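You operate a simulated robot arm through the tools that you are given. There is no shell and no other tool. Be economical: measure what you need, move in short steps, check, and stop when the job is done.

Carry out the task below with a simulated robot arm. There is one attempt and no reset: what you move stays moved.

## Task
Move the orange hose to outlet seven on the pump bench.
Fine: blue valve shut before bench clip five comes out; clip the hose in before you reopen the valve. Where these are worked on the way, their far stop is far enough and under half their travel is too little: blue valve.

The check looks at the end state, three seconds after you hand in, the way a careful person would. Anything else that was tipped, shoved, dropped, spilled or broken makes it a failure.

## Robot
A 7-joint arm with a two-finger parallel gripper on a trunk, on a base that drives. Base frame: it is fixed to the floor where the robot stands at the start and does not move with it; the origin is under the middle of the robot, x ahead of it, y to its left, z up. Units: m, degrees, N and s.
Its first joint turns from -166.0 to 166.0 degrees. Places, roughly: bench clip five [0.6, -0.3, 0.9]; bench clip four [0.5, -0.3, 0.9]; bench clip one [0.3, -0.5, 0.9]; bench clip seven [0.7, -0.2, 0.9]; bench clip six [0.7, -0.2, 0.9]; bench clip three [0.4, -0.4, 0.9]; bench clip two [0.4, -0.4, 0.9]; bench outlet seven [0.8, -0.2, 0.8]; blue valve [0.8, -0.2, 0.9]; pump switch [0.9, -0.3, 0.9]. Payload 1.57 kg.
Tool frame: the origin (TCP) lies between the finger pads and is the grasp point; the fingertips stand 0.03 m ahead of it; z points along the fingers, y is the line along which they close. The gripper opens to 0.08 m. The fingers are 0.017 m wide and 0.012 m thick; the gripper's body (0.04 by 0.082 m) begins 0.08 m behind the TCP.
Orientation is told as [roll, pitch, yaw] about the base's x, y, z axes, in that order, counted from this pose: with the fingers straight down and closing along the base's y, the tool's x points along the base's -x, its y along +y and its z along -z.

## Interface
- The arm moves only by the tool play_rows. Its argument "targets" is a list of rows, each a list of 7 numbers: the gripper command, from -1 (fully open) to 1 (shut), values between in proportion, then the shift along the base's x, y, z in units of 400 mm (1.0 is 400 mm), then the turn, a rotation vector about the base's x, y, z in units of 45 degrees (1.0 is 45 degrees). In form: [[grip, dx, dy, dz, rx, ry, rz], ...]. A call has 1 to 8 rows; each row is the pose to reach, as a shift and turn from the pose commanded when the call began. A call with a number of a shift or a turn outside -1 to 1 is refused whole. Each row takes 0.2 s and may step no farther than 0.05 m and 8.6 degrees from the row before; otherwise, or with a gripper value out of range, the whole call is refused. A pose out of reach is approached as far as the arm can. The call stops where the force on the tool passes 40 N (or 10 N more than at its start, if that is more) or the arm is blocked; 0.2 s more then pass. The fingers move at their own pace (about 0.153 m/s each) and stop on an object; they squeeze with about 27 N. The grip force told is the motor's: it shows also when the fingers shut on nothing. Time passes only in rows, and 0.2 s behind the last, so rows that repeat a pose let the fingers close. The reply holds the time, the measured pose of the TCP, the force on the tool along the base axes, the opening and the grip force, in the units named above and with some noise, with the torque about the TCP (base axes, N m) and any sound that the robot's microphone picked up.
- Cameras (640 x 400 px; columns grow to the right, rows downward): "scene" is now at [-0.0246, 0.1357, 1.3787]; the picture's right is [-0.62, -0.78, 0.00], its down [-0.33, 0.26, -0.91] and it looks along [0.71, -0.56, -0.42] (base axes); focal length 257 px, centre (320, 200). "wrist" rides on the gripper at [0.072, -0.007, -0.122] in the tool frame; the picture's right is [0.09, 1.00, 0.00], its down [-0.84, 0.08, -0.54] and it looks along [-0.54, 0.05, 0.84] (tool axes); focal length 238 px, centre (320, 200). There is no depth. A picture from a camera that has moved, and an enlarged one, comes with that camera's place and axes in the base frame and with its lens. The place of the scene camera against the robot may be out by one fixed shift of up to 0.012 m in any direction.
- get_image(camera): a new picture of that camera. The clock stands still meanwhile.
- drive_base(legs): drives the robot by 1 to 6 legs, each [ahead, left, turn to the left] in m, m and degrees, along the robot's own axes; the way and the turn of a leg run together, so that a leg with both is an arc; at most 1.5 m and 180 degrees a leg. The arm and the cameras ride along, it lands a little off, and it stops where it bumps. It gives what a move gives.
- turn_head(pan, tilt): turns the head with the scene camera to pan (to the left, within 143 degrees either way) and tilt (down, from -29 to 69), counted from straight ahead of the robot. It gives what a move gives.
- zoom(camera, box): a new picture of the part [left, top, right, bottom] of that camera's present view, enlarged. The clock stands still meanwhile.
- finish_job(): hands the job in; it is judged then, once.

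Go step by step. Nothing tells you exact positions but the pictures and the camera data: compare them with the known pose of the tool, close in by small moves and look again before you grip or let go. The budget is 120 turns and 98 pictures, counting those below and the enlarged ones. Unless the task says otherwise, let go and move clear before handing in, and close with one line.

The tools are called after ">>>" by a JSON object that holds its "op" and its "data". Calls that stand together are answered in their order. play_rows: Moves the arm, as the interface text tells. Its arguments: {"type":"object","properties":{"targets":{"type":"array","items":{"type":"array","items":{"type":"number"}}}},"required":["targets"]} The other tools are called the same way: drive_base (legs) drives the base; turn_head (pan, tilt) turns the head that bears the scene camera; get_image (camera) takes a picture; zoom (camera, box) takes an enlarged picture of a part of a camera's view; finish_job () hands the job in.

At the start:

```text
clock: 0.0
ee_pos: [0.5333, -0.2181, 1.2288]
orientation: [0.0, 0.0, 0.0]
ft_force: [0.3, 0.3, 0.0]
ft_torque: [-0.01, 0.02, -0.01]
finger_gap: 0.0799
finger_force: 0.1
robot x, y, heading: [0.0036, -0.0009, -0.2]
head pan, tilt: [-38.3, 24.9]
```

scene: 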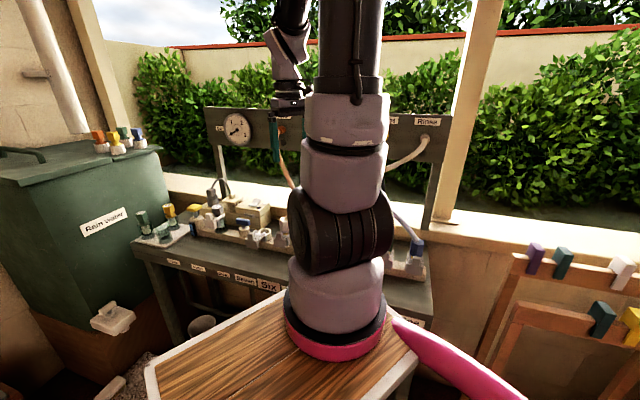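
wrist: 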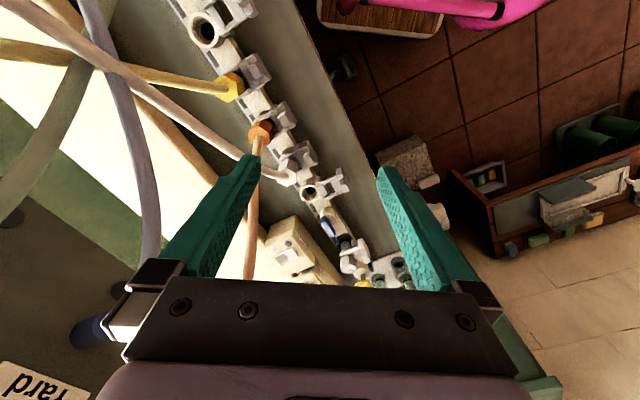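

The arm hides part of the bench from the scene camera; the wrist view shows the clips, the hoses and the valve. I'll enlarge both views to identify the parts.

>>> {"op": "zoom", "data": {"camera": "scene", "box": [120, 90, 300, 300]}}

>>> {"op": "zoom", "data": {"camera": "wrist", "box": [160, 0, 420, 300]}}

>>> {"op": "zoom", "data": {"camera": "scene", "box": [370, 90, 480, 300]}}

```text
1.90 times, centred on (210, 195) of scene
camera zoom: at [-0.0246, 0.1357, 1.3787], right [-0.62, -0.78, 0.0], down [-0.33, 0.26, -0.91], along [0.71, -0.56, -0.42], focal length 489 px, centre (530, 210)
```

zoom: 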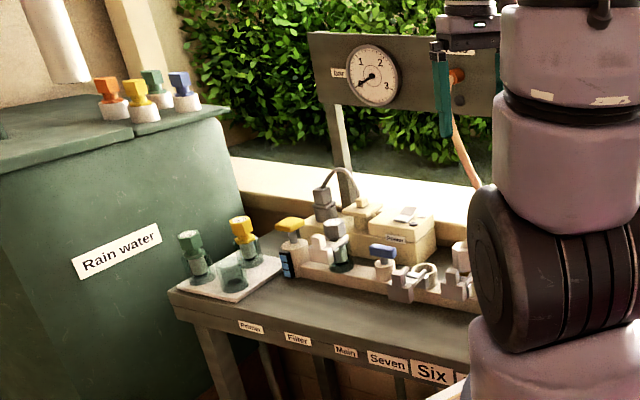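

```text
1.33 times, centred on (290, 150) of wrist
camera zoom: at [0.4625, -0.2229, 1.3507], right [-0.09, 1.0, 0.0], down [0.84, 0.08, 0.54], along [0.54, 0.05, -0.84], focal length 318 px, centre (360, 267)
```

zoom: 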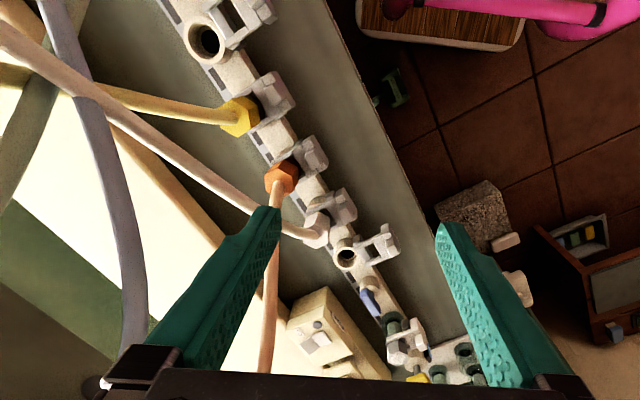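

```text
1.90 times, centred on (425, 195) of scene
camera zoom: at [-0.0246, 0.1357, 1.3787], right [-0.62, -0.78, 0.0], down [-0.33, 0.26, -0.91], along [0.71, -0.56, -0.42], focal length 489 px, centre (120, 210)
```

zoom: 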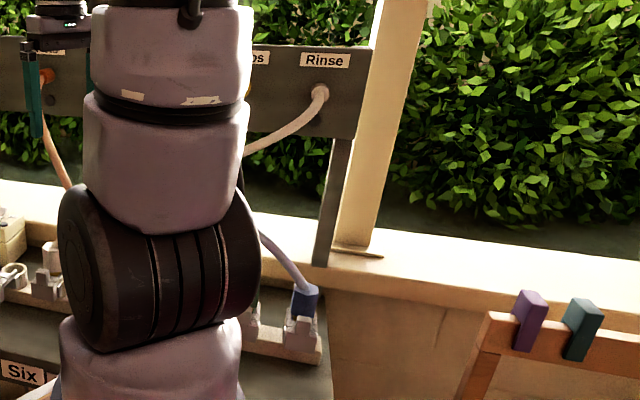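

Going by the wrist camera, orange is at outlet 5 near (0.61,-0.32), the empty outlet 7 near (0.73,-0.22) and the blue valve near (0.82,-0.17). The row runs at about 38°. I'll turn the tool to face the row and look closer.

>>> {"op": "play_rows", "data": {"targets": [[-1, 0, 0.02, 0, 0, 0, -0.165], [-1, 0, 0.05, 0, 0, 0, -0.33], [-1, 0, 0.09, 0, 0, 0, -0.495], [-1, 0, 0.12, -0.03, 0, 0, -0.66], [-1, 0.02, 0.15, -0.07, 0, 0, -0.825], [-1, 0.04, 0.17, -0.12, 0, 0, -0.99]]}}

>>> {"op": "play_rows", "data": {"targets": [[-1, 0, 0, -0.05, 0, 0, -0.165], [-1, 0, 0, -0.08, 0, 0, -0.165]]}}

>>> {"op": "get_image", "data": {"camera": "wrist"}}

>>> {"op": "get_image", "data": {"camera": "scene"}}

```text
clock: 1.4
ee_pos: [0.5498, -0.1492, 1.1811]
orientation: [0.1, -0.1, -44.7]
ft_force: [-1.0, 0.9, -0.1]
ft_torque: [-0.01, -0.02, -0.05]
finger_gap: 0.0798
finger_force: 0.2
robot x, y, heading: [-0.001, 0.0018, 0.3]
head pan, tilt: [-38.3, 24.9]
```

```text
clock: 2.0
ee_pos: [0.5499, -0.1488, 1.1487]
orientation: [-0.1, 0.0, -52.1]
ft_force: [0.2, 0.8, -0.2]
ft_torque: [0.0, -0.06, -0.03]
finger_gap: 0.0801
finger_force: 0.1
robot x, y, heading: [-0.0017, 0.0032, 0.1]
head pan, tilt: [-38.3, 24.9]
```

```text
92 pictures are left
camera wrist: at [0.501, -0.0962, 1.2704], right [0.73, 0.68, 0.0], down [0.58, -0.61, 0.54], along [0.37, -0.39, -0.84], focal length 238 px, centre (320, 200)
```

wrist: 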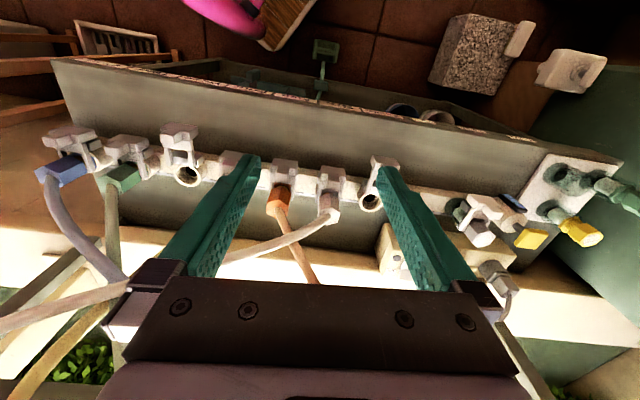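

```text
91 pictures are left
camera scene: at [-0.0248, 0.1358, 1.3787], right [-0.62, -0.78, 0.0], down [-0.33, 0.26, -0.91], along [0.71, -0.56, -0.42], focal length 257 px, centre (320, 200)
```

scene: 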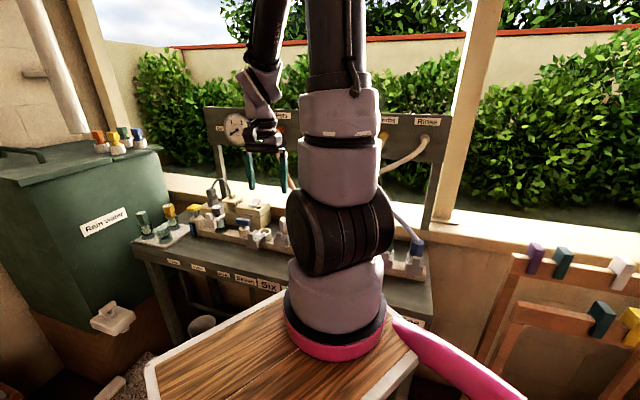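

Seen from the robot side, left to right the row is: blue 1, green 2, empty 3, yellow 4 (hidden), orange 5, white 6, empty 7, then the valves. I'll zoom in.

>>> {"op": "zoom", "data": {"camera": "wrist", "box": [240, 130, 400, 230]}}

>>> {"op": "zoom", "data": {"camera": "wrist", "box": [370, 140, 610, 290]}}

>>> {"op": "zoom", "data": {"camera": "scene", "box": [130, 170, 300, 290]}}

```text
4.00 times, centred on (320, 180) of wrist
camera zoom: at [0.501, -0.0962, 1.2704], right [0.73, 0.68, 0.0], down [0.58, -0.61, 0.54], along [0.37, -0.39, -0.84], focal length 953 px, centre (320, 280)
```

zoom: 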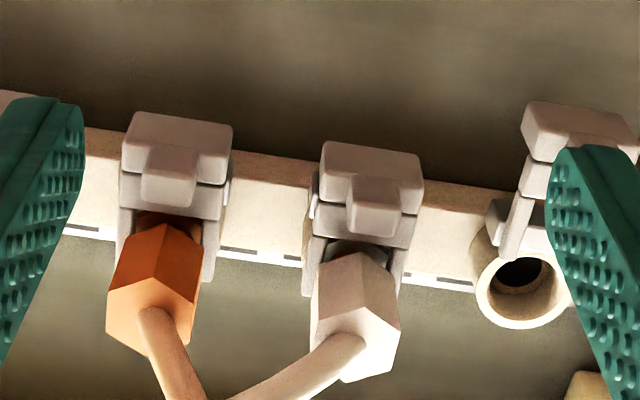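

```text
2.67 times, centred on (490, 215) of wrist
camera zoom: at [0.501, -0.0962, 1.2704], right [0.73, 0.68, 0.0], down [0.58, -0.61, 0.54], along [0.37, -0.39, -0.84], focal length 636 px, centre (-133, 160)
```

zoom: 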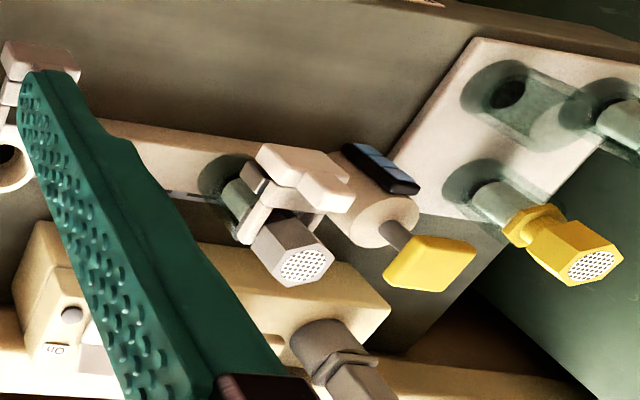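

```text
3.33 times, centred on (215, 230) of scene
camera zoom: at [-0.0248, 0.1358, 1.3787], right [-0.62, -0.78, 0.0], down [-0.33, 0.26, -0.91], along [0.71, -0.56, -0.42], focal length 856 px, centre (670, 100)
```

zoom: 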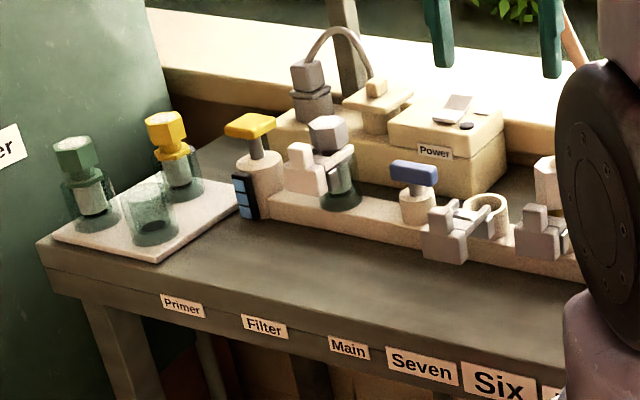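

Outlets open upward with clips that slide towards the robot, clip seven is out, and the blue T handle ("Main") lies along the row. I'll move along the row to see the valve better.

>>> {"op": "play_rows", "data": {"targets": [[-1, 0.09, 0.08, 0, 0, 0, 0], [-1, 0.18, 0.16, 0, 0, 0, 0], [-1, 0.25, 0.22, 0, 0, 0, 0], [-1, 0.3, 0.25, -0.02, 0, 0, 0]]}}

>>> {"op": "get_image", "data": {"camera": "wrist"}}

>>> {"op": "zoom", "data": {"camera": "wrist", "box": [160, 130, 440, 290]}}

```text
clock: 3.0
ee_pos: [0.669, -0.0476, 1.1394]
orientation: [0.0, 0.0, -52.0]
ft_force: [-0.9, -0.1, 0.5]
ft_torque: [0.02, -0.01, -0.02]
finger_gap: 0.0802
finger_force: 0.0
robot x, y, heading: [0.0007, 0.004, 0.1]
head pan, tilt: [-38.3, 24.9]
```

```text
87 pictures are left
camera wrist: at [0.6205, 0.0052, 1.262], right [0.73, 0.69, 0.0], down [0.58, -0.61, 0.54], along [0.37, -0.39, -0.84], focal length 238 px, centre (320, 200)
```

wrist: 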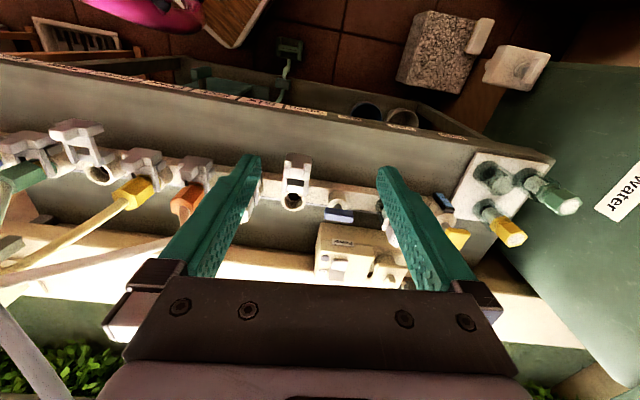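

```text
2.29 times, centred on (300, 210) of wrist
camera zoom: at [0.6205, 0.0052, 1.262], right [0.73, 0.69, 0.0], down [0.58, -0.61, 0.54], along [0.37, -0.39, -0.84], focal length 545 px, centre (366, 177)
```

zoom: 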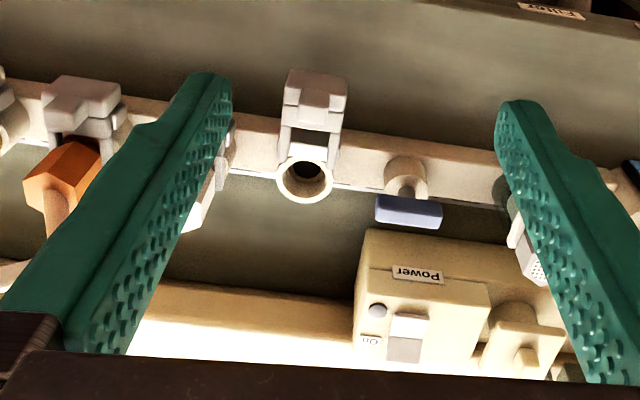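

Triangulated: outlet seven's rim is near (0.76,-0.22,0.858). The blue valve axis is near (0.827,-0.164), with the handle at about z=0.90 lying along the row (about 40°). I'll hover above the valve with the fingers across the handle.

>>> {"op": "play_rows", "data": {"targets": [[-1, 0.04, -0.03, -0.01, 0, 0, 0.167], [-1, 0.08, -0.06, -0.02, 0, 0, 0.333], [-1, 0.13, -0.1, -0.03, 0, 0, 0.5], [-1, 0.18, -0.14, -0.04, 0, 0, 0.667], [-1, 0.24, -0.18, -0.05, 0, 0, 0.833], [-1, 0.28, -0.21, -0.06, 0, 0, 1.0]]}}

>>> {"op": "play_rows", "data": {"targets": [[-1, 0.03, -0.02, -0.02, 0, 0, 0.17], [-0.8, 0.06, -0.04, -0.04, 0, 0, 0.34], [-0.6, 0.09, -0.06, -0.07, 0, 0, 0.51], [-0.4, 0.11, -0.075, -0.1, 0, 0, 0.68], [-0.3, 0.115, -0.08, -0.13, 0, 0, 0.85], [-0.3, 0.115, -0.08, -0.16, 0, 0, 1.0]]}}

>>> {"op": "get_image", "data": {"camera": "wrist"}}

>>> {"op": "zoom", "data": {"camera": "scene", "box": [130, 150, 300, 270]}}

```text
clock: 4.4
ee_pos: [0.7811, -0.1318, 1.1166]
orientation: [0.0, 0.0, -6.9]
ft_force: [-0.1, 0.7, 0.1]
ft_torque: [-0.04, 0.02, -0.01]
finger_gap: 0.08
finger_force: 0.0
robot x, y, heading: [-0.0013, 0.001, -0.1]
head pan, tilt: [-38.3, 24.9]
```

```text
clock: 5.8
ee_pos: [0.8264, -0.1641, 1.0529]
orientation: [0.0, 0.1, 38.0]
ft_force: [-0.5, 0.2, 0.5]
ft_torque: [0.02, 0.01, 0.05]
finger_gap: 0.0519
finger_force: 0.0
robot x, y, heading: [0.0017, -0.0015, -0.1]
head pan, tilt: [-38.3, 24.9]
```

```text
85 pictures are left
camera wrist: at [0.7752, -0.2138, 1.1745], right [-0.69, 0.73, 0.0], down [0.61, 0.58, 0.54], along [0.39, 0.37, -0.84], focal length 238 px, centre (320, 200)
```

wrist: 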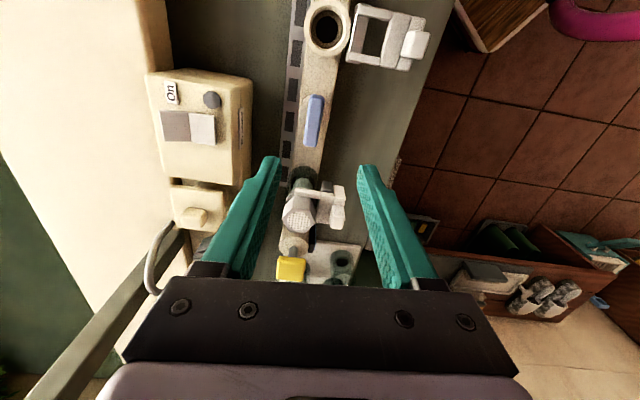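

```text
3.33 times, centred on (215, 210) of scene
camera zoom: at [-0.0247, 0.1358, 1.3787], right [-0.62, -0.78, 0.0], down [-0.33, 0.26, -0.91], along [0.71, -0.56, -0.42], focal length 856 px, centre (670, 167)
```

zoom: 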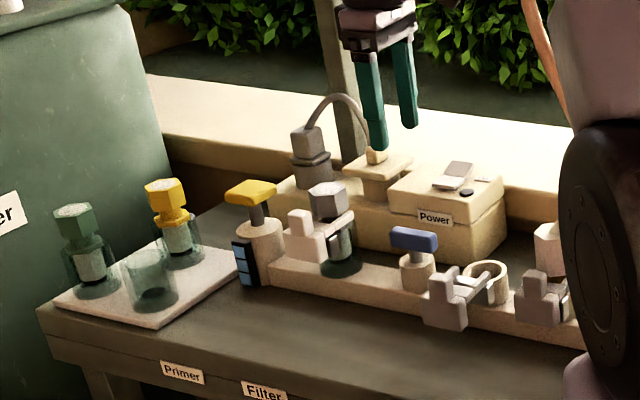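

The handle triangulates to (0.829,-0.168,0.898). I'll descend over it in steps and look before gripping.

>>> {"op": "play_rows", "data": {"targets": [[-0.3, 0.006, -0.01, -0.1, 0, 0, 0], [-0.3, 0.006, -0.01, -0.2, 0, 0, 0], [-0.3, 0.006, -0.01, -0.27, 0, 0, 0]]}}

>>> {"op": "get_image", "data": {"camera": "wrist"}}

>>> {"op": "zoom", "data": {"camera": "scene", "box": [180, 170, 300, 260]}}

```text
clock: 6.6
ee_pos: [0.8287, -0.1683, 0.9436]
orientation: [-0.1, 0.0, 38.0]
ft_force: [0.1, 0.0, 0.8]
ft_torque: [-0.01, -0.02, 0.01]
finger_gap: 0.0519
finger_force: 0.1
robot x, y, heading: [-0.0001, -0.0021, 0.0]
head pan, tilt: [-38.3, 24.9]
```

```text
83 pictures are left
camera wrist: at [0.7777, -0.2173, 1.0666], right [-0.69, 0.73, 0.0], down [0.61, 0.58, 0.54], along [0.39, 0.37, -0.84], focal length 238 px, centre (320, 200)
```

wrist: 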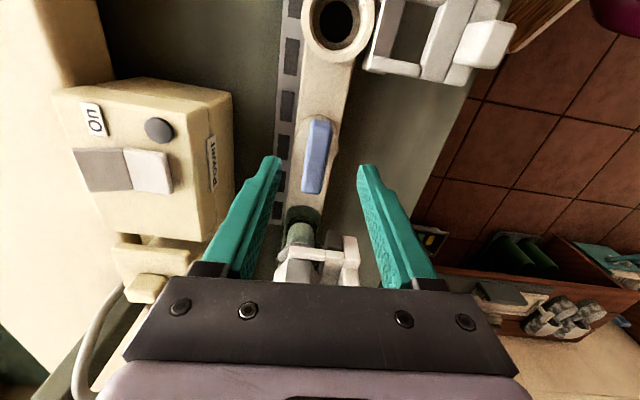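

```text
4.44 times, centred on (240, 215) of scene
camera zoom: at [-0.0249, 0.1358, 1.3787], right [-0.62, -0.78, 0.0], down [-0.33, 0.26, -0.91], along [0.71, -0.56, -0.42], focal length 1142 px, centre (676, 133)
```

zoom: 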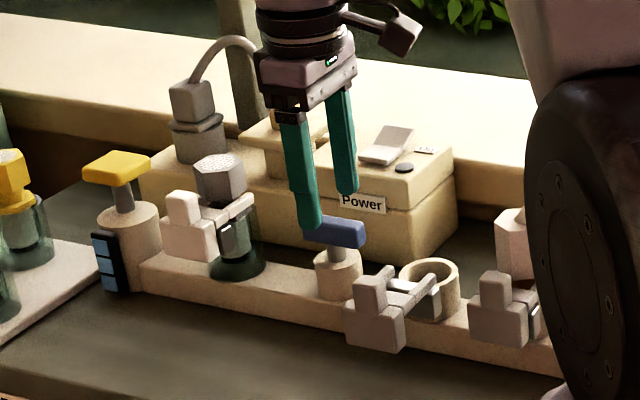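

The alignment looks right in both views. I'll lower until the tips flank the handle and close on it.

>>> {"op": "play_rows", "data": {"targets": [[-0.3, 0, -0.003, -0.05, 0, 0, 0], [-0.3, 0, -0.003, -0.097, 0, 0, 0], [0.2, 0, -0.003, -0.097, 0, 0, 0], [1, 0, -0.003, -0.097, 0, 0, 0], [1, 0, -0.003, -0.097, 0, 0, 0], [1, 0, -0.003, -0.097, 0, 0, 0]]}}

>>> {"op": "get_image", "data": {"camera": "wrist"}}

>>> {"op": "zoom", "data": {"camera": "scene", "box": [180, 170, 300, 260]}}

```text
clock: 8.0
ee_pos: [0.83, -0.1705, 0.9058]
orientation: [-0.1, 0.0, 38.0]
ft_force: [14.3, -11.6, -6.5]
ft_torque: [0.32, -0.44, -0.59]
finger_gap: 0.018
finger_force: 32.5
robot x, y, heading: [-0.001, 0.0003, -0.0]
head pan, tilt: [-38.3, 24.9]
```

```text
81 pictures are left
camera wrist: at [0.7784, -0.2199, 1.0273], right [-0.69, 0.73, 0.0], down [0.61, 0.58, 0.54], along [0.4, 0.37, -0.84], focal length 238 px, centre (320, 200)
```

wrist: 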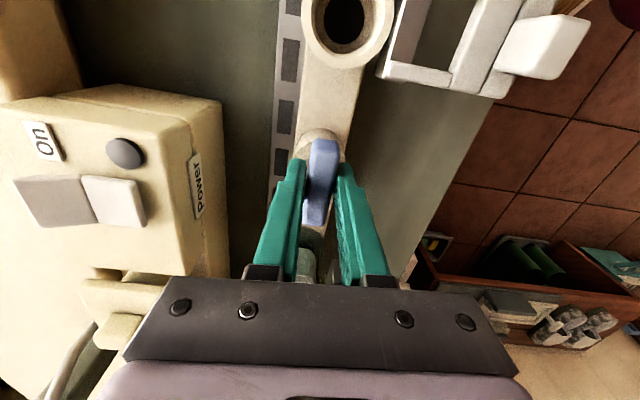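

```text
4.44 times, centred on (240, 215) of scene
camera zoom: at [-0.0238, 0.1351, 1.3788], right [-0.62, -0.78, 0.0], down [-0.33, 0.26, -0.91], along [0.71, -0.56, -0.42], focal length 1142 px, centre (676, 133)
```

zoom: 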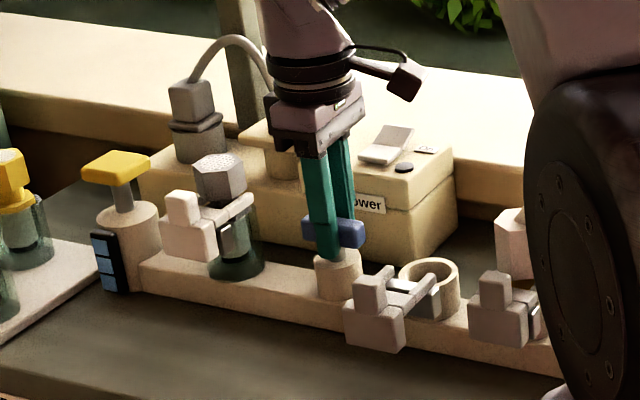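

The handle is gripped, with a slight side load from being off centre. I'll re-centre a few millimetres and test-turn clockwise a little, watching the torque.

>>> {"op": "play_rows", "data": {"targets": [[1, 0.006, -0.006, 0, 0, 0, 0], [1, 0.008, -0.007, 0, 0, 0, -0.1], [1, 0.008, -0.007, 0, 0, 0, -0.2]]}}

```text
clock: 8.8
ee_pos: [0.8295, -0.1697, 0.9056]
orientation: [0.3, 0.2, 28.9]
ft_force: [-12.9, 5.7, 1.1]
ft_torque: [-0.54, 0.29, 0.02]
finger_gap: 0.0168
finger_force: 32.0
robot x, y, heading: [0.0025, -0.0038, 0.0]
head pan, tilt: [-38.3, 24.9]
```

The torque is small at 9° and the side force has reversed, so I over-corrected. I'll take half of that back and keep turning.

>>> {"op": "play_rows", "data": {"targets": [[1, -0.004, 0.003, 0, 0, 0, -0.15], [1, -0.004, 0.003, 0, 0, 0, -0.3]]}}

>>> {"op": "zoom", "data": {"camera": "wrist", "box": [200, 60, 440, 290]}}

```text
clock: 9.4
ee_pos: [0.8296, -0.1694, 0.9051]
orientation: [0.1, 0.0, 15.4]
ft_force: [-9.4, 9.0, -8.8]
ft_torque: [-0.02, -0.42, 0.03]
finger_gap: 0.0167
finger_force: 31.6
robot x, y, heading: [0.0013, -0.0012, -0.3]
head pan, tilt: [-38.3, 24.9]
```

```text
1.74 times, centred on (320, 175) of wrist
camera zoom: at [0.7642, -0.1952, 1.0275], right [-0.35, 0.93, 0.0], down [0.79, 0.3, 0.54], along [0.51, 0.19, -0.84], focal length 414 px, centre (320, 244)
```

zoom: 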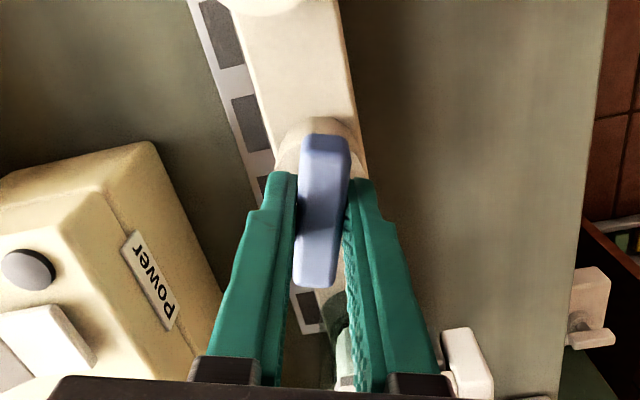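

The handle turns freely with the gripper, so the direction is right. I'll continue towards the far stop.

>>> {"op": "play_rows", "data": {"targets": [[1, -0.004, 0.004, 0, 0, 0, -0.16], [1, -0.004, 0.004, 0, 0, 0, -0.32], [1, -0.004, 0.004, 0, 0, 0, -0.48], [1, -0.004, 0.004, 0, 0, 0, -0.64], [1, -0.004, 0.004, 0, 0, 0, -0.8], [1, -0.004, 0.004, 0, 0, 0, -0.96]]}}

>>> {"op": "play_rows", "data": {"targets": [[1, 0, 0, 0, 0, 0, -0.15], [1, 0, 0, 0, 0, 0, -0.3], [1, 0, 0, 0, 0, 0, -0.45], [1, 0, 0, 0, 0, 0, -0.54]]}}

>>> {"op": "get_image", "data": {"camera": "wrist"}}

```text
clock: 10.8
ee_pos: [0.8306, -0.1688, 0.9059]
orientation: [0.1, -0.1, -27.7]
ft_force: [7.8, 16.6, -11.2]
ft_torque: [-0.05, 0.13, 0.04]
finger_gap: 0.017
finger_force: 31.9
robot x, y, heading: [-0.0023, -0.0012, 0.2]
head pan, tilt: [-38.3, 24.9]
```

```text
clock: 11.8
ee_pos: [0.8319, -0.1675, 0.9055]
orientation: [0.1, -0.1, -51.9]
ft_force: [19.4, 24.1, -10.9]
ft_torque: [0.0, -0.05, 0.06]
finger_gap: 0.0171
finger_force: 31.7
robot x, y, heading: [-0.0012, -0.0001, -0.0]
head pan, tilt: [-38.3, 24.9]
```

```text
78 pictures are left
camera wrist: at [0.7828, -0.1149, 1.0277], right [0.73, 0.69, 0.0], down [0.58, -0.61, 0.54], along [0.37, -0.39, -0.84], focal length 238 px, centre (320, 200)
```

wrist: 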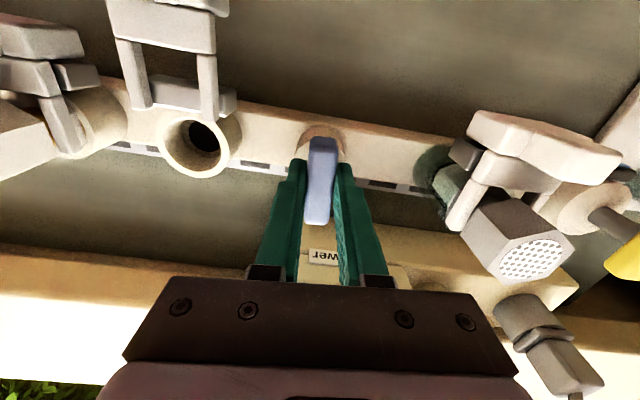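

The handle is now square to the row. I'll relieve the side load and nudge further to feel for the stop.

>>> {"op": "play_rows", "data": {"targets": [[1, 0.006, 0.008, 0, 0, 0, 0], [1, 0.008, 0.01, 0, 0, 0, -0.1], [1, 0.008, 0.01, 0, 0, 0, -0.17]]}}

```text
clock: 12.6
ee_pos: [0.8328, -0.1677, 0.9062]
orientation: [-0.1, -0.1, -59.6]
ft_force: [-2.8, 3.2, -4.1]
ft_torque: [0.64, -0.41, 0.77]
finger_gap: 0.0177
finger_force: 31.9
robot x, y, heading: [-0.0011, -0.0026, -0.1]
head pan, tilt: [-38.3, 24.9]
```

The counter-torque shows the far stop is reached, so the valve is shut. I'll ease back, release, and rise clear.

>>> {"op": "play_rows", "data": {"targets": [[1, 0, 0, 0, 0, 0, 0.12], [0.2, 0, 0, 0, 0, 0, 0.12], [-0.2, 0, 0, 0, 0, 0, 0.12], [-0.2, 0, 0, 0.08, 0, 0, 0.12], [-0.2, 0, 0, 0.2, 0, 0, 0.12], [-0.2, 0, 0, 0.3, 0, 0, 0.12]]}}

>>> {"op": "get_image", "data": {"camera": "wrist"}}

```text
clock: 14.0
ee_pos: [0.8338, -0.1674, 1.0236]
orientation: [0.1, 0.1, -54.2]
ft_force: [0.3, 0.4, -0.6]
ft_torque: [-0.01, 0.0, -0.01]
finger_gap: 0.0477
finger_force: 0.1
robot x, y, heading: [-0.0012, -0.0034, 0.0]
head pan, tilt: [-38.3, 24.9]
```

```text
77 pictures are left
camera wrist: at [0.7876, -0.1115, 1.1474], right [0.75, 0.66, 0.0], down [0.55, -0.63, 0.54], along [0.36, -0.41, -0.84], focal length 238 px, centre (320, 200)
```

wrist: 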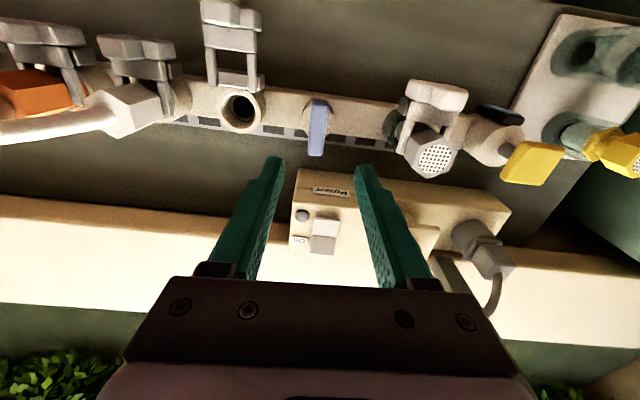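

The valve handle is square across the row, shut. Next I'll look closely at clip five from the robot side.

>>> {"op": "play_rows", "data": {"targets": [[-0.2, -0.07, 0.09, 0, 0, 0, 0], [-0.2, -0.15, 0.13, 0, 0, 0, 0], [-0.2, -0.25, 0.1, 0, 0, 0, 0], [-0.2, -0.35, 0.05, 0, 0, 0, 0], [-0.2, -0.45, -0.02, 0, 0, 0, 0], [-0.2, -0.54, -0.1, 0, 0, 0, 0], [-0.2, -0.61, -0.18, 0, 0, 0, 0], [-0.2, -0.66, -0.2425, 0, 0, 0, 0.03]]}}

>>> {"op": "get_image", "data": {"camera": "wrist"}}

>>> {"op": "zoom", "data": {"camera": "wrist", "box": [220, 100, 460, 250]}}

```text
clock: 15.8
ee_pos: [0.5695, -0.2635, 1.0262]
orientation: [0.0, 0.0, -52.8]
ft_force: [-0.1, 0.0, -0.2]
ft_torque: [-0.01, 0.0, -0.01]
finger_gap: 0.048
finger_force: 0.1
robot x, y, heading: [-0.0025, 0.0022, 0.1]
head pan, tilt: [-38.3, 24.9]
```

```text
76 pictures are left
camera wrist: at [0.5217, -0.2092, 1.1477], right [0.74, 0.68, 0.0], down [0.57, -0.62, 0.54], along [0.37, -0.4, -0.84], focal length 238 px, centre (320, 200)
```

wrist: 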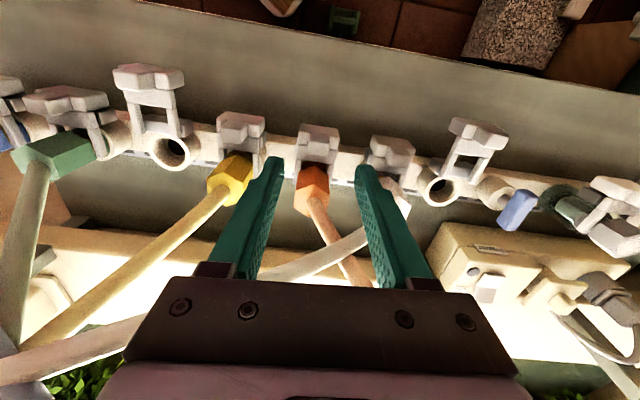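

```text
2.67 times, centred on (340, 175) of wrist
camera zoom: at [0.5217, -0.2092, 1.1477], right [0.74, 0.68, 0.0], down [0.57, -0.62, 0.54], along [0.37, -0.4, -0.84], focal length 636 px, centre (267, 267)
```

zoom: 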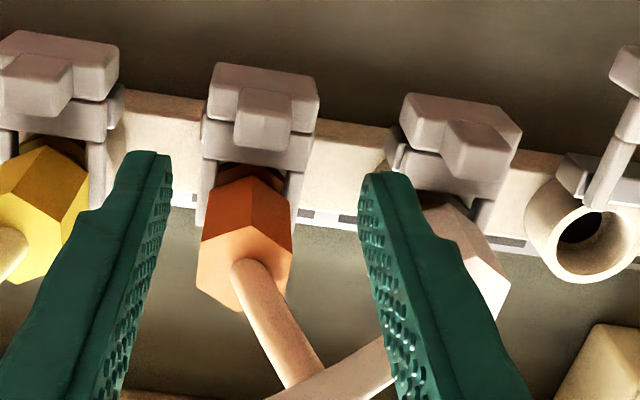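

Row direction comes out at about 34°, outlet spacing about 0.091. Clip five's nub top is at (0.579,-0.2725,0.909) and the orange plug top at (0.607,-0.315,0.941). I'll hover over the nub.

>>> {"op": "play_rows", "data": {"targets": [[-0.25, 0.012, -0.012, -0.05, 0, 0, -0.04], [-0.25, 0.024, -0.0225, -0.14, 0, 0, -0.071], [-0.25, 0.024, -0.0225, -0.19, 0, 0, -0.071]]}}

>>> {"op": "get_image", "data": {"camera": "wrist"}}

>>> {"op": "zoom", "data": {"camera": "wrist", "box": [200, 70, 440, 290]}}

```text
clock: 16.6
ee_pos: [0.5787, -0.2705, 0.9503]
orientation: [0.0, 0.0, -56.1]
ft_force: [0.6, 0.4, 0.8]
ft_torque: [-0.02, -0.03, 0.01]
finger_gap: 0.0501
finger_force: 0.0
robot x, y, heading: [0.0012, -0.0019, 0.1]
head pan, tilt: [-38.3, 24.9]
```

```text
74 pictures are left
camera wrist: at [0.5335, -0.2148, 1.0719], right [0.77, 0.63, 0.0], down [0.53, -0.65, 0.54], along [0.34, -0.42, -0.84], focal length 238 px, centre (320, 200)
```

wrist: 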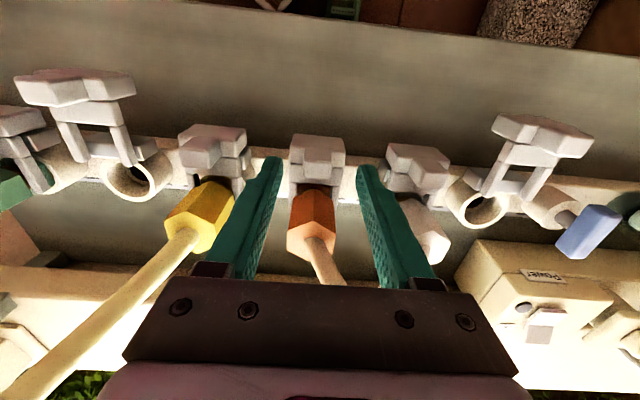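

```text
1.82 times, centred on (320, 180) of wrist
camera zoom: at [0.5335, -0.2148, 1.0719], right [0.77, 0.63, 0.0], down [0.53, -0.65, 0.54], along [0.34, -0.42, -0.84], focal length 433 px, centre (320, 236)
```

zoom: 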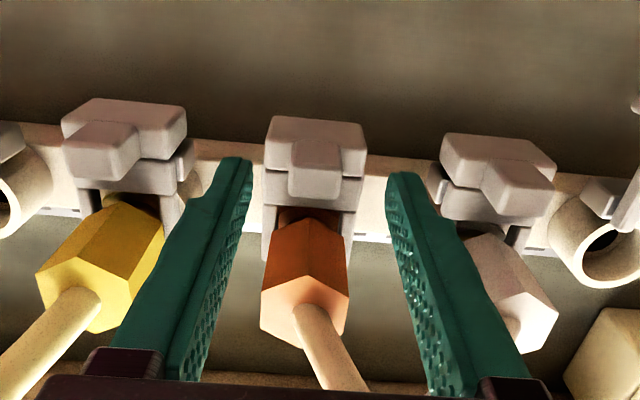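

The nub is centred between the fingers. I'll lower to z=0.922 and grip it.

>>> {"op": "play_rows", "data": {"targets": [[-0.25, -0.003, 0, -0.035, 0, 0, 0], [-0.25, -0.003, 0, -0.07, 0, 0, 0], [0.2, -0.003, 0, -0.07, 0, 0, 0], [1, -0.003, 0, -0.07, 0, 0, 0], [1, -0.003, 0, -0.07, 0, 0, 0]]}}

>>> {"op": "zoom", "data": {"camera": "wrist", "box": [200, 70, 440, 290]}}

```text
clock: 17.8
ee_pos: [0.5762, -0.2712, 0.9228]
orientation: [0.0, 0.0, -56.0]
ft_force: [-4.5, -3.3, -4.4]
ft_torque: [-0.35, -0.14, -0.1]
finger_gap: 0.0215
finger_force: 34.2
robot x, y, heading: [0.0009, -0.0006, 0.1]
head pan, tilt: [-38.3, 24.9]
```

```text
1.82 times, centred on (320, 180) of wrist
camera zoom: at [0.532, -0.2151, 1.0437], right [0.78, 0.63, 0.0], down [0.53, -0.65, 0.54], along [0.34, -0.42, -0.84], focal length 433 px, centre (320, 236)
```

zoom: 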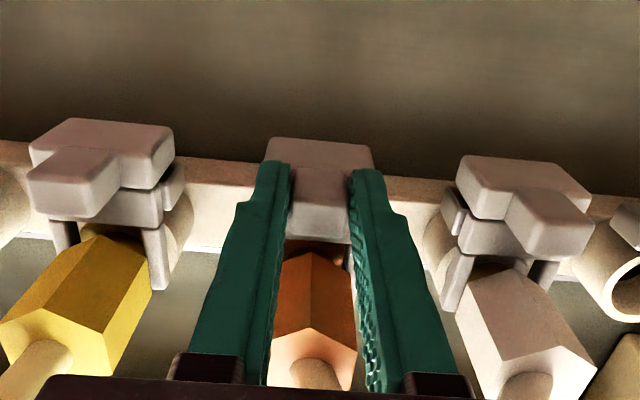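

The nub is gripped (0.0215 m). I'll pull it straight towards the robot by about 0.04 m, watching the force.

>>> {"op": "play_rows", "data": {"targets": [[1, -0.014, 0.0207, 0, 0, 0, 0], [1, -0.028, 0.0414, 0, 0, 0, 0], [1, -0.042, 0.062, 0, 0, 0, 0]]}}

>>> {"op": "get_image", "data": {"camera": "wrist"}}

```text
clock: 18.6
ee_pos: [0.5591, -0.247, 0.9228]
orientation: [0.1, 0.2, -56.0]
ft_force: [-5.4, -4.2, -11.8]
ft_torque: [0.2, 0.31, -0.11]
finger_gap: 0.0216
finger_force: 34.2
robot x, y, heading: [-0.0006, 0.0, 0.1]
head pan, tilt: [-38.3, 24.9]
```

```text
71 pictures are left
camera wrist: at [0.5156, -0.1904, 1.0438], right [0.77, 0.63, 0.0], down [0.53, -0.65, 0.54], along [0.34, -0.42, -0.84], focal length 238 px, centre (320, 200)
```

wrist: 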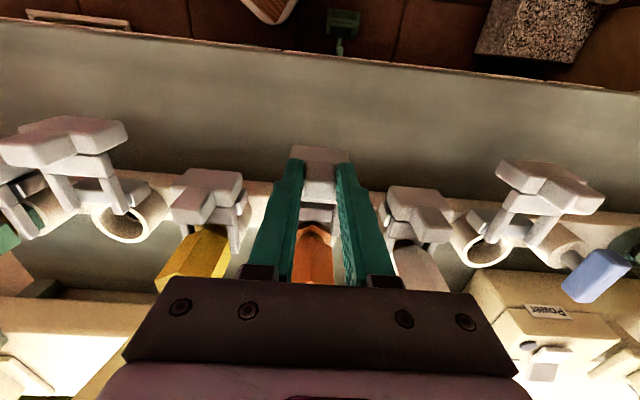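

The clip slides with hardly any force; I'll continue to its stop.

>>> {"op": "play_rows", "data": {"targets": [[1, -0.007, 0.0104, 0.003, 0, 0, 0], [1, -0.014, 0.0207, 0.003, 0, 0, 0], [1, -0.021, 0.031, 0.003, 0, 0, 0]]}}

>>> {"op": "get_image", "data": {"camera": "wrist"}}

```text
clock: 19.4
ee_pos: [0.5551, -0.2388, 0.9247]
orientation: [0.2, -0.4, -56.2]
ft_force: [11.3, -32.7, -5.8]
ft_torque: [-0.87, -0.05, -0.09]
finger_gap: 0.0218
finger_force: 34.3
robot x, y, heading: [0.0023, 0.0021, -0.1]
head pan, tilt: [-38.3, 24.9]
```

```text
70 pictures are left
camera wrist: at [0.5098, -0.1823, 1.045], right [0.78, 0.63, 0.0], down [0.53, -0.65, 0.55], along [0.35, -0.42, -0.84], focal length 238 px, centre (320, 200)
```

wrist: 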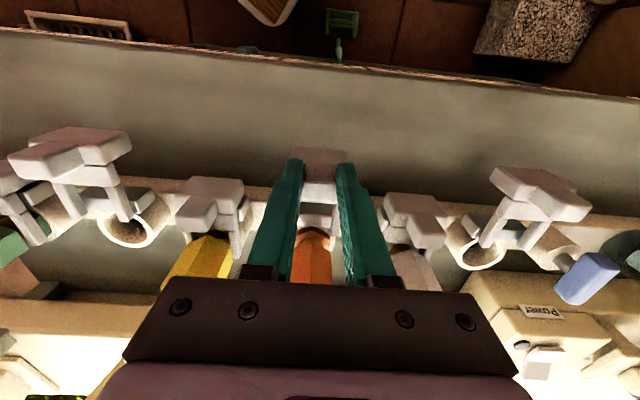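

The clip is at its out stop after about 0.038 m of travel. I'll release, rise, and look at the plug.

>>> {"op": "play_rows", "data": {"targets": [[1, 0.005, -0.008, 0, 0, 0, 0], [0.2, 0.005, -0.008, 0, 0, 0, 0], [-0.25, 0.005, -0.008, 0, 0, 0, 0], [-0.25, 0.005, -0.008, 0.06, 0, 0, 0], [-0.25, 0.005, -0.008, 0.16, 0, 0, 0], [-0.25, 0.005, -0.008, 0.28, 0, 0, 0]]}}

>>> {"op": "get_image", "data": {"camera": "wrist"}}

>>> {"op": "zoom", "data": {"camera": "wrist", "box": [220, 130, 540, 300]}}

>>> {"op": "get_image", "data": {"camera": "scene"}}

```text
clock: 20.8
ee_pos: [0.5549, -0.2389, 1.0342]
orientation: [-0.1, 0.1, -56.0]
ft_force: [0.4, 0.1, -0.9]
ft_torque: [-0.02, 0.08, 0.0]
finger_gap: 0.05
finger_force: 0.2
robot x, y, heading: [-0.0005, -0.0039, -0.1]
head pan, tilt: [-38.3, 24.9]
```

```text
69 pictures are left
camera wrist: at [0.5096, -0.1822, 1.1568], right [0.77, 0.63, 0.0], down [0.53, -0.65, 0.54], along [0.34, -0.42, -0.84], focal length 238 px, centre (320, 200)
```

wrist: 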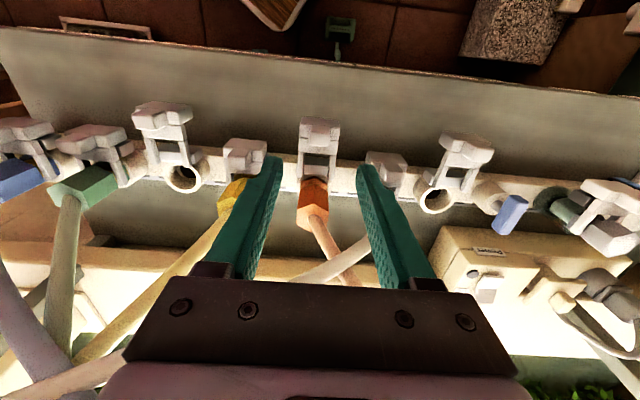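

```text
2.00 times, centred on (380, 215) of wrist
camera zoom: at [0.5096, -0.1822, 1.1568], right [0.77, 0.63, 0.0], down [0.53, -0.65, 0.54], along [0.34, -0.42, -0.84], focal length 477 px, centre (200, 170)
```

zoom: 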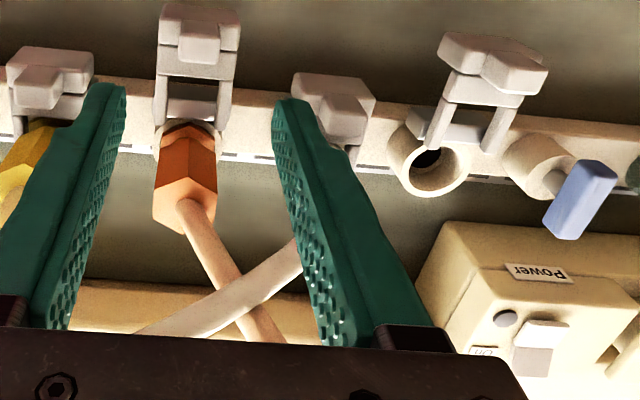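

```text
67 pictures are left
camera scene: at [-0.0239, 0.1355, 1.3787], right [-0.62, -0.78, 0.0], down [-0.33, 0.26, -0.91], along [0.71, -0.56, -0.42], focal length 257 px, centre (320, 200)
```

scene: 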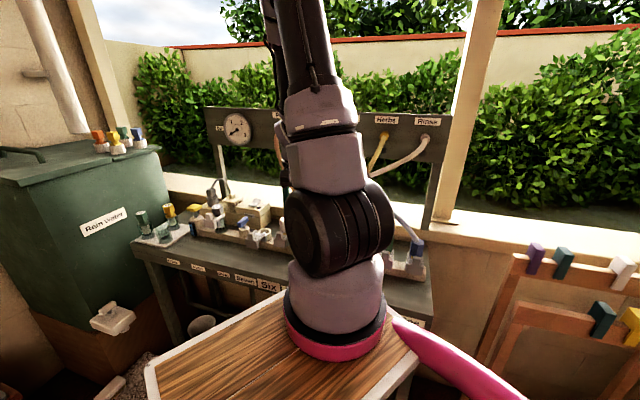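

Clip five is out. The white hose crosses the orange one, so before lifting I'll swing the arm aside for an unobstructed scene view of the hose routing.

>>> {"op": "play_rows", "data": {"targets": [[-0.25, 0, 0.05, 0.1, 0, 0, 0], [-0.25, 0.02, 0.15, 0.15, 0, 0, 0], [-0.25, 0.04, 0.26, 0.18, 0, 0, 0], [-0.25, 0.06, 0.38, 0.18, 0, 0, 0], [-0.25, 0.08, 0.5, 0.18, 0, 0, 0], [-0.25, 0.1, 0.62, 0.18, 0, 0, 0], [-0.25, 0.1, 0.74, 0.18, 0, 0, 0], [-0.25, 0.1, 0.86, 0.18, 0, 0, 0]]}}

>>> {"op": "get_image", "data": {"camera": "scene"}}

>>> {"op": "zoom", "data": {"camera": "scene", "box": [190, 100, 400, 290]}}

```text
clock: 22.6
ee_pos: [0.594, 0.1044, 1.1071]
orientation: [0.0, 0.0, -56.1]
ft_force: [0.7, 0.3, 1.0]
ft_torque: [0.03, -0.03, 0.01]
finger_gap: 0.0501
finger_force: 0.1
robot x, y, heading: [-0.0007, 0.0027, 0.1]
head pan, tilt: [-38.3, 24.9]
```

```text
66 pictures are left
camera scene: at [-0.0246, 0.1352, 1.3787], right [-0.62, -0.78, 0.0], down [-0.33, 0.26, -0.91], along [0.71, -0.56, -0.42], focal length 257 px, centre (320, 200)
```

scene: 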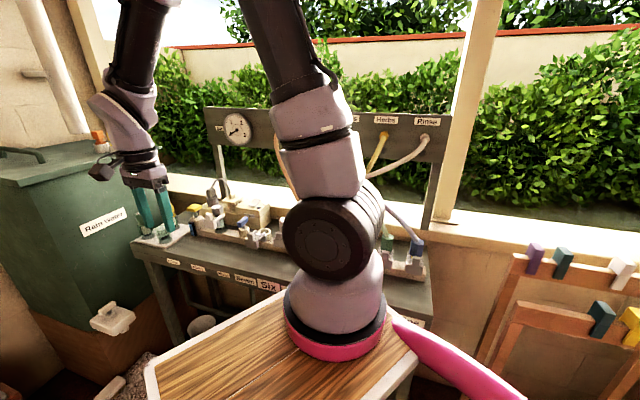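

```text
2.11 times, centred on (295, 195) of scene
camera zoom: at [-0.0246, 0.1352, 1.3787], right [-0.62, -0.78, 0.0], down [-0.33, 0.26, -0.91], along [0.71, -0.56, -0.42], focal length 541 px, centre (373, 210)
```

zoom: 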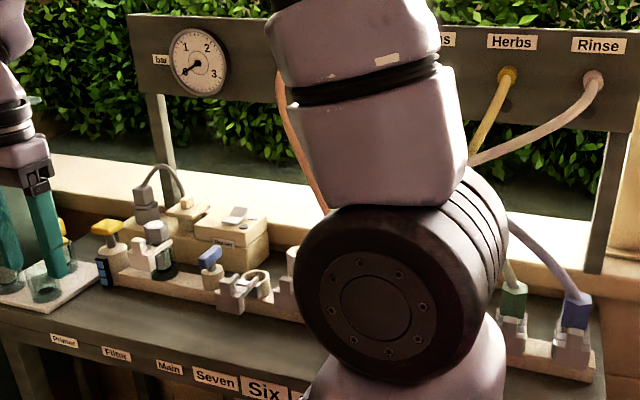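

The elbow still blocks the view, so I'll look at the crossing with the wrist camera from the right side instead.

>>> {"op": "play_rows", "data": {"targets": [[-0.25, 0.04, -0.1, 0.02, 0, 0, -0.16], [-0.25, 0.08, -0.2, 0.04, 0, 0, -0.32], [-0.25, 0.12, -0.3, 0.06, 0, 0, -0.48], [-0.25, 0.16, -0.4, 0.08, 0, 0, -0.64], [-0.25, 0.2, -0.5, 0.1, 0, 0, -0.8], [-0.25, 0.24, -0.58, 0.1, 0, 0, -0.96]]}}

>>> {"op": "get_image", "data": {"camera": "wrist"}}

>>> {"op": "zoom", "data": {"camera": "wrist", "box": [120, 80, 480, 300]}}

```text
clock: 24.0
ee_pos: [0.6898, -0.1268, 1.1476]
orientation: [-0.1, 0.0, -99.4]
ft_force: [0.8, -0.2, 0.0]
ft_torque: [-0.03, 0.0, -0.01]
finger_gap: 0.0501
finger_force: 0.1
robot x, y, heading: [0.0018, 0.0024, 0.3]
head pan, tilt: [-38.3, 24.9]
```

```text
64 pictures are left
camera wrist: at [0.6968, -0.0544, 1.2702], right [1.0, -0.07, 0.0], down [-0.06, -0.84, 0.54], along [-0.04, -0.54, -0.84], focal length 238 px, centre (320, 200)
```

wrist: 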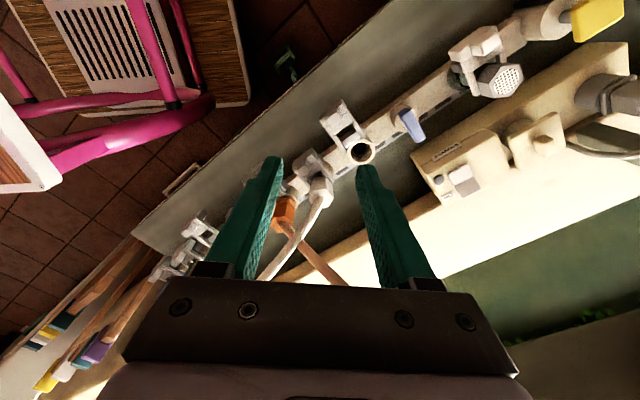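

```text
1.78 times, centred on (300, 190) of wrist
camera zoom: at [0.6968, -0.0544, 1.2702], right [1.0, -0.07, 0.0], down [-0.06, -0.84, 0.54], along [-0.04, -0.54, -0.84], focal length 424 px, centre (356, 218)
```

zoom: 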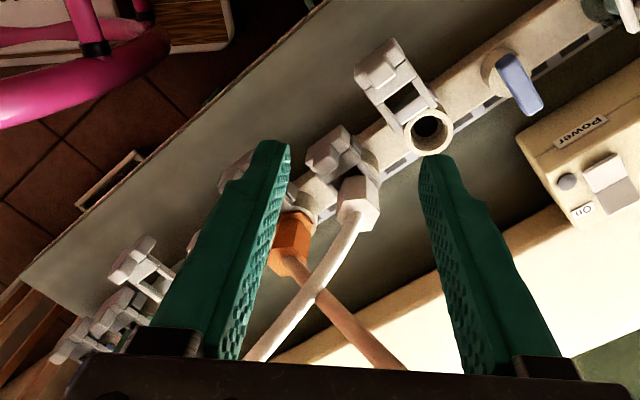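

White lies over orange, crossing at about (0.647,-0.314,0.98) just behind plug 5. I'll grasp the orange plug slightly forward with fingers along the row, hovering above it first.

>>> {"op": "play_rows", "data": {"targets": [[-0.4, -0.03, -0.05, 0, 0, 0, 0.16], [-0.4, -0.06, -0.12, 0, 0, 0, 0.32], [-0.4, -0.1, -0.2, 0, 0, 0, 0.48], [-0.4, -0.14, -0.28, 0, 0, 0, 0.64], [-0.4, -0.18, -0.36, 0, 0, 0, 0.8], [-0.4, -0.2, -0.42, 0, 0, 0, 0.964], [-0.4, -0.215, -0.46, -0.1, 0, 0, 0.964], [-0.4, -0.215, -0.46, -0.2, 0, 0, 0.964]]}}

>>> {"op": "get_image", "data": {"camera": "wrist"}}

>>> {"op": "zoom", "data": {"camera": "wrist", "box": [200, 60, 440, 290]}}

```text
clock: 25.8
ee_pos: [0.6036, -0.3105, 1.067]
orientation: [-0.1, 0.0, -55.8]
ft_force: [0.0, 0.5, 0.8]
ft_torque: [-0.04, -0.04, 0.0]
finger_gap: 0.0563
finger_force: 0.1
robot x, y, heading: [-0.0001, 0.0001, 0.2]
head pan, tilt: [-38.3, 24.9]
```

```text
62 pictures are left
camera wrist: at [0.5581, -0.2549, 1.1888], right [0.77, 0.64, 0.0], down [0.53, -0.65, 0.54], along [0.35, -0.42, -0.84], focal length 238 px, centre (320, 200)
```

wrist: 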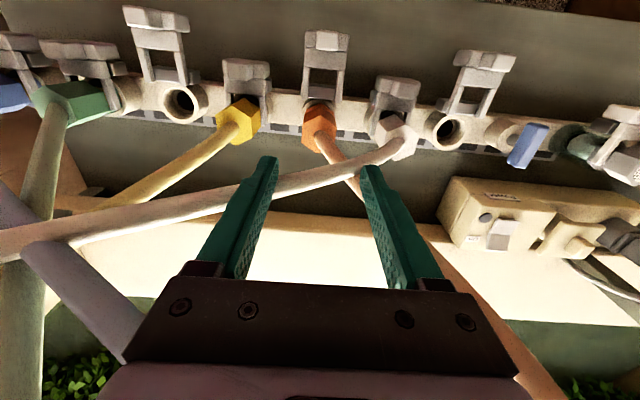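

```text
1.74 times, centred on (320, 175) of wrist
camera zoom: at [0.5581, -0.2549, 1.1888], right [0.77, 0.64, 0.0], down [0.53, -0.65, 0.54], along [0.35, -0.42, -0.84], focal length 414 px, centre (320, 244)
```

zoom: 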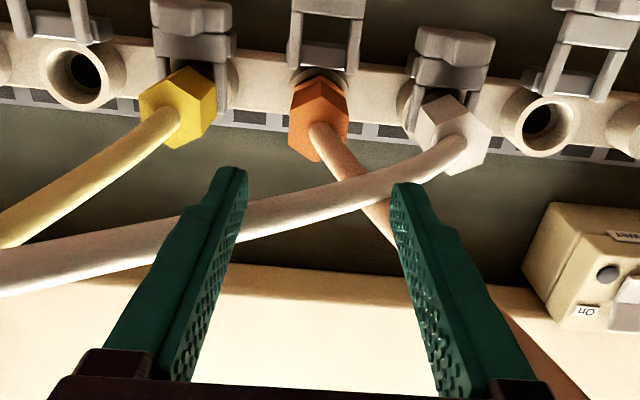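

The plug is confirmed at (0.605,-0.318), with the white hose just behind the finger path. I'll descend to grasp depth without closing, then check.

>>> {"op": "play_rows", "data": {"targets": [[-0.4, -0.006, 0, -0.11, 0, 0, 0], [-0.4, -0.006, 0, -0.22, 0, 0, 0], [-0.4, -0.006, 0, -0.28, 0, 0, 0], [-0.4, -0.006, 0, -0.325, 0, 0, 0]]}}

>>> {"op": "get_image", "data": {"camera": "wrist"}}

```text
clock: 26.8
ee_pos: [0.6011, -0.3098, 0.9373]
orientation: [0.0, 0.1, -56.0]
ft_force: [-0.6, -0.1, -0.3]
ft_torque: [-0.01, -0.02, 0.0]
finger_gap: 0.0563
finger_force: 0.1
robot x, y, heading: [-0.0009, -0.0, -0.3]
head pan, tilt: [-38.3, 24.9]
```

```text
60 pictures are left
camera wrist: at [0.5566, -0.2538, 1.0584], right [0.77, 0.63, 0.0], down [0.53, -0.65, 0.54], along [0.34, -0.42, -0.84], focal length 238 px, centre (320, 200)
```

wrist: 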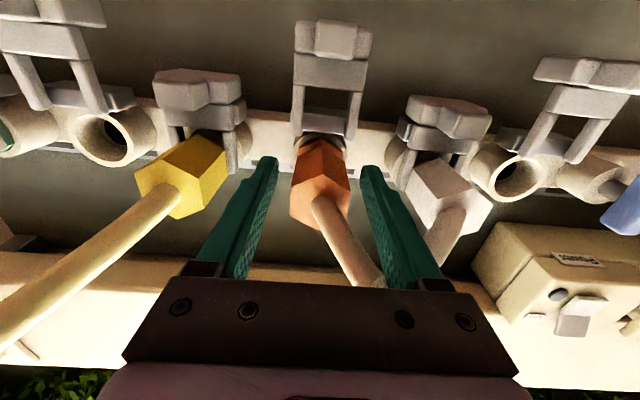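

The plug sits between the fingers with nothing touched. I'll grip and lift gently.

>>> {"op": "play_rows", "data": {"targets": [[0.2, 0, 0, 0, 0, 0, 0], [1, 0, 0, 0, 0, 0, 0], [1, 0, 0, 0, 0, 0, 0], [1, 0, 0, 0.03, 0, 0, 0], [1, 0, 0, 0.06, 0, 0, 0]]}}

>>> {"op": "get_image", "data": {"camera": "wrist"}}

```text
clock: 28.0
ee_pos: [0.6018, -0.3101, 0.9606]
orientation: [0.0, 0.0, -55.8]
ft_force: [0.6, -0.9, -1.6]
ft_torque: [0.03, 0.01, 0.01]
finger_gap: 0.0363
finger_force: 26.6
robot x, y, heading: [-0.0019, 0.002, -0.2]
head pan, tilt: [-38.3, 24.9]
```

```text
59 pictures are left
camera wrist: at [0.5571, -0.2542, 1.0831], right [0.77, 0.63, 0.0], down [0.53, -0.65, 0.54], along [0.34, -0.42, -0.84], focal length 238 px, centre (320, 200)
```

wrist: 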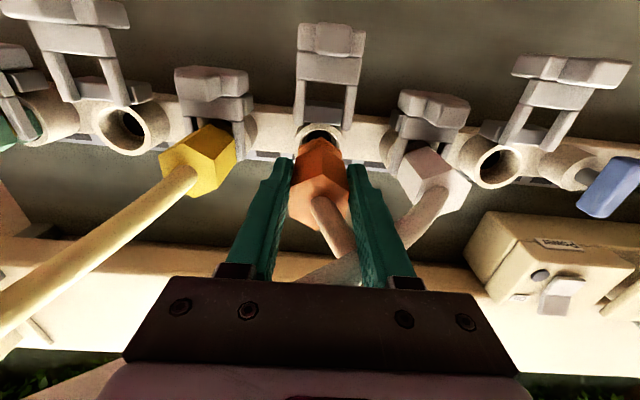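

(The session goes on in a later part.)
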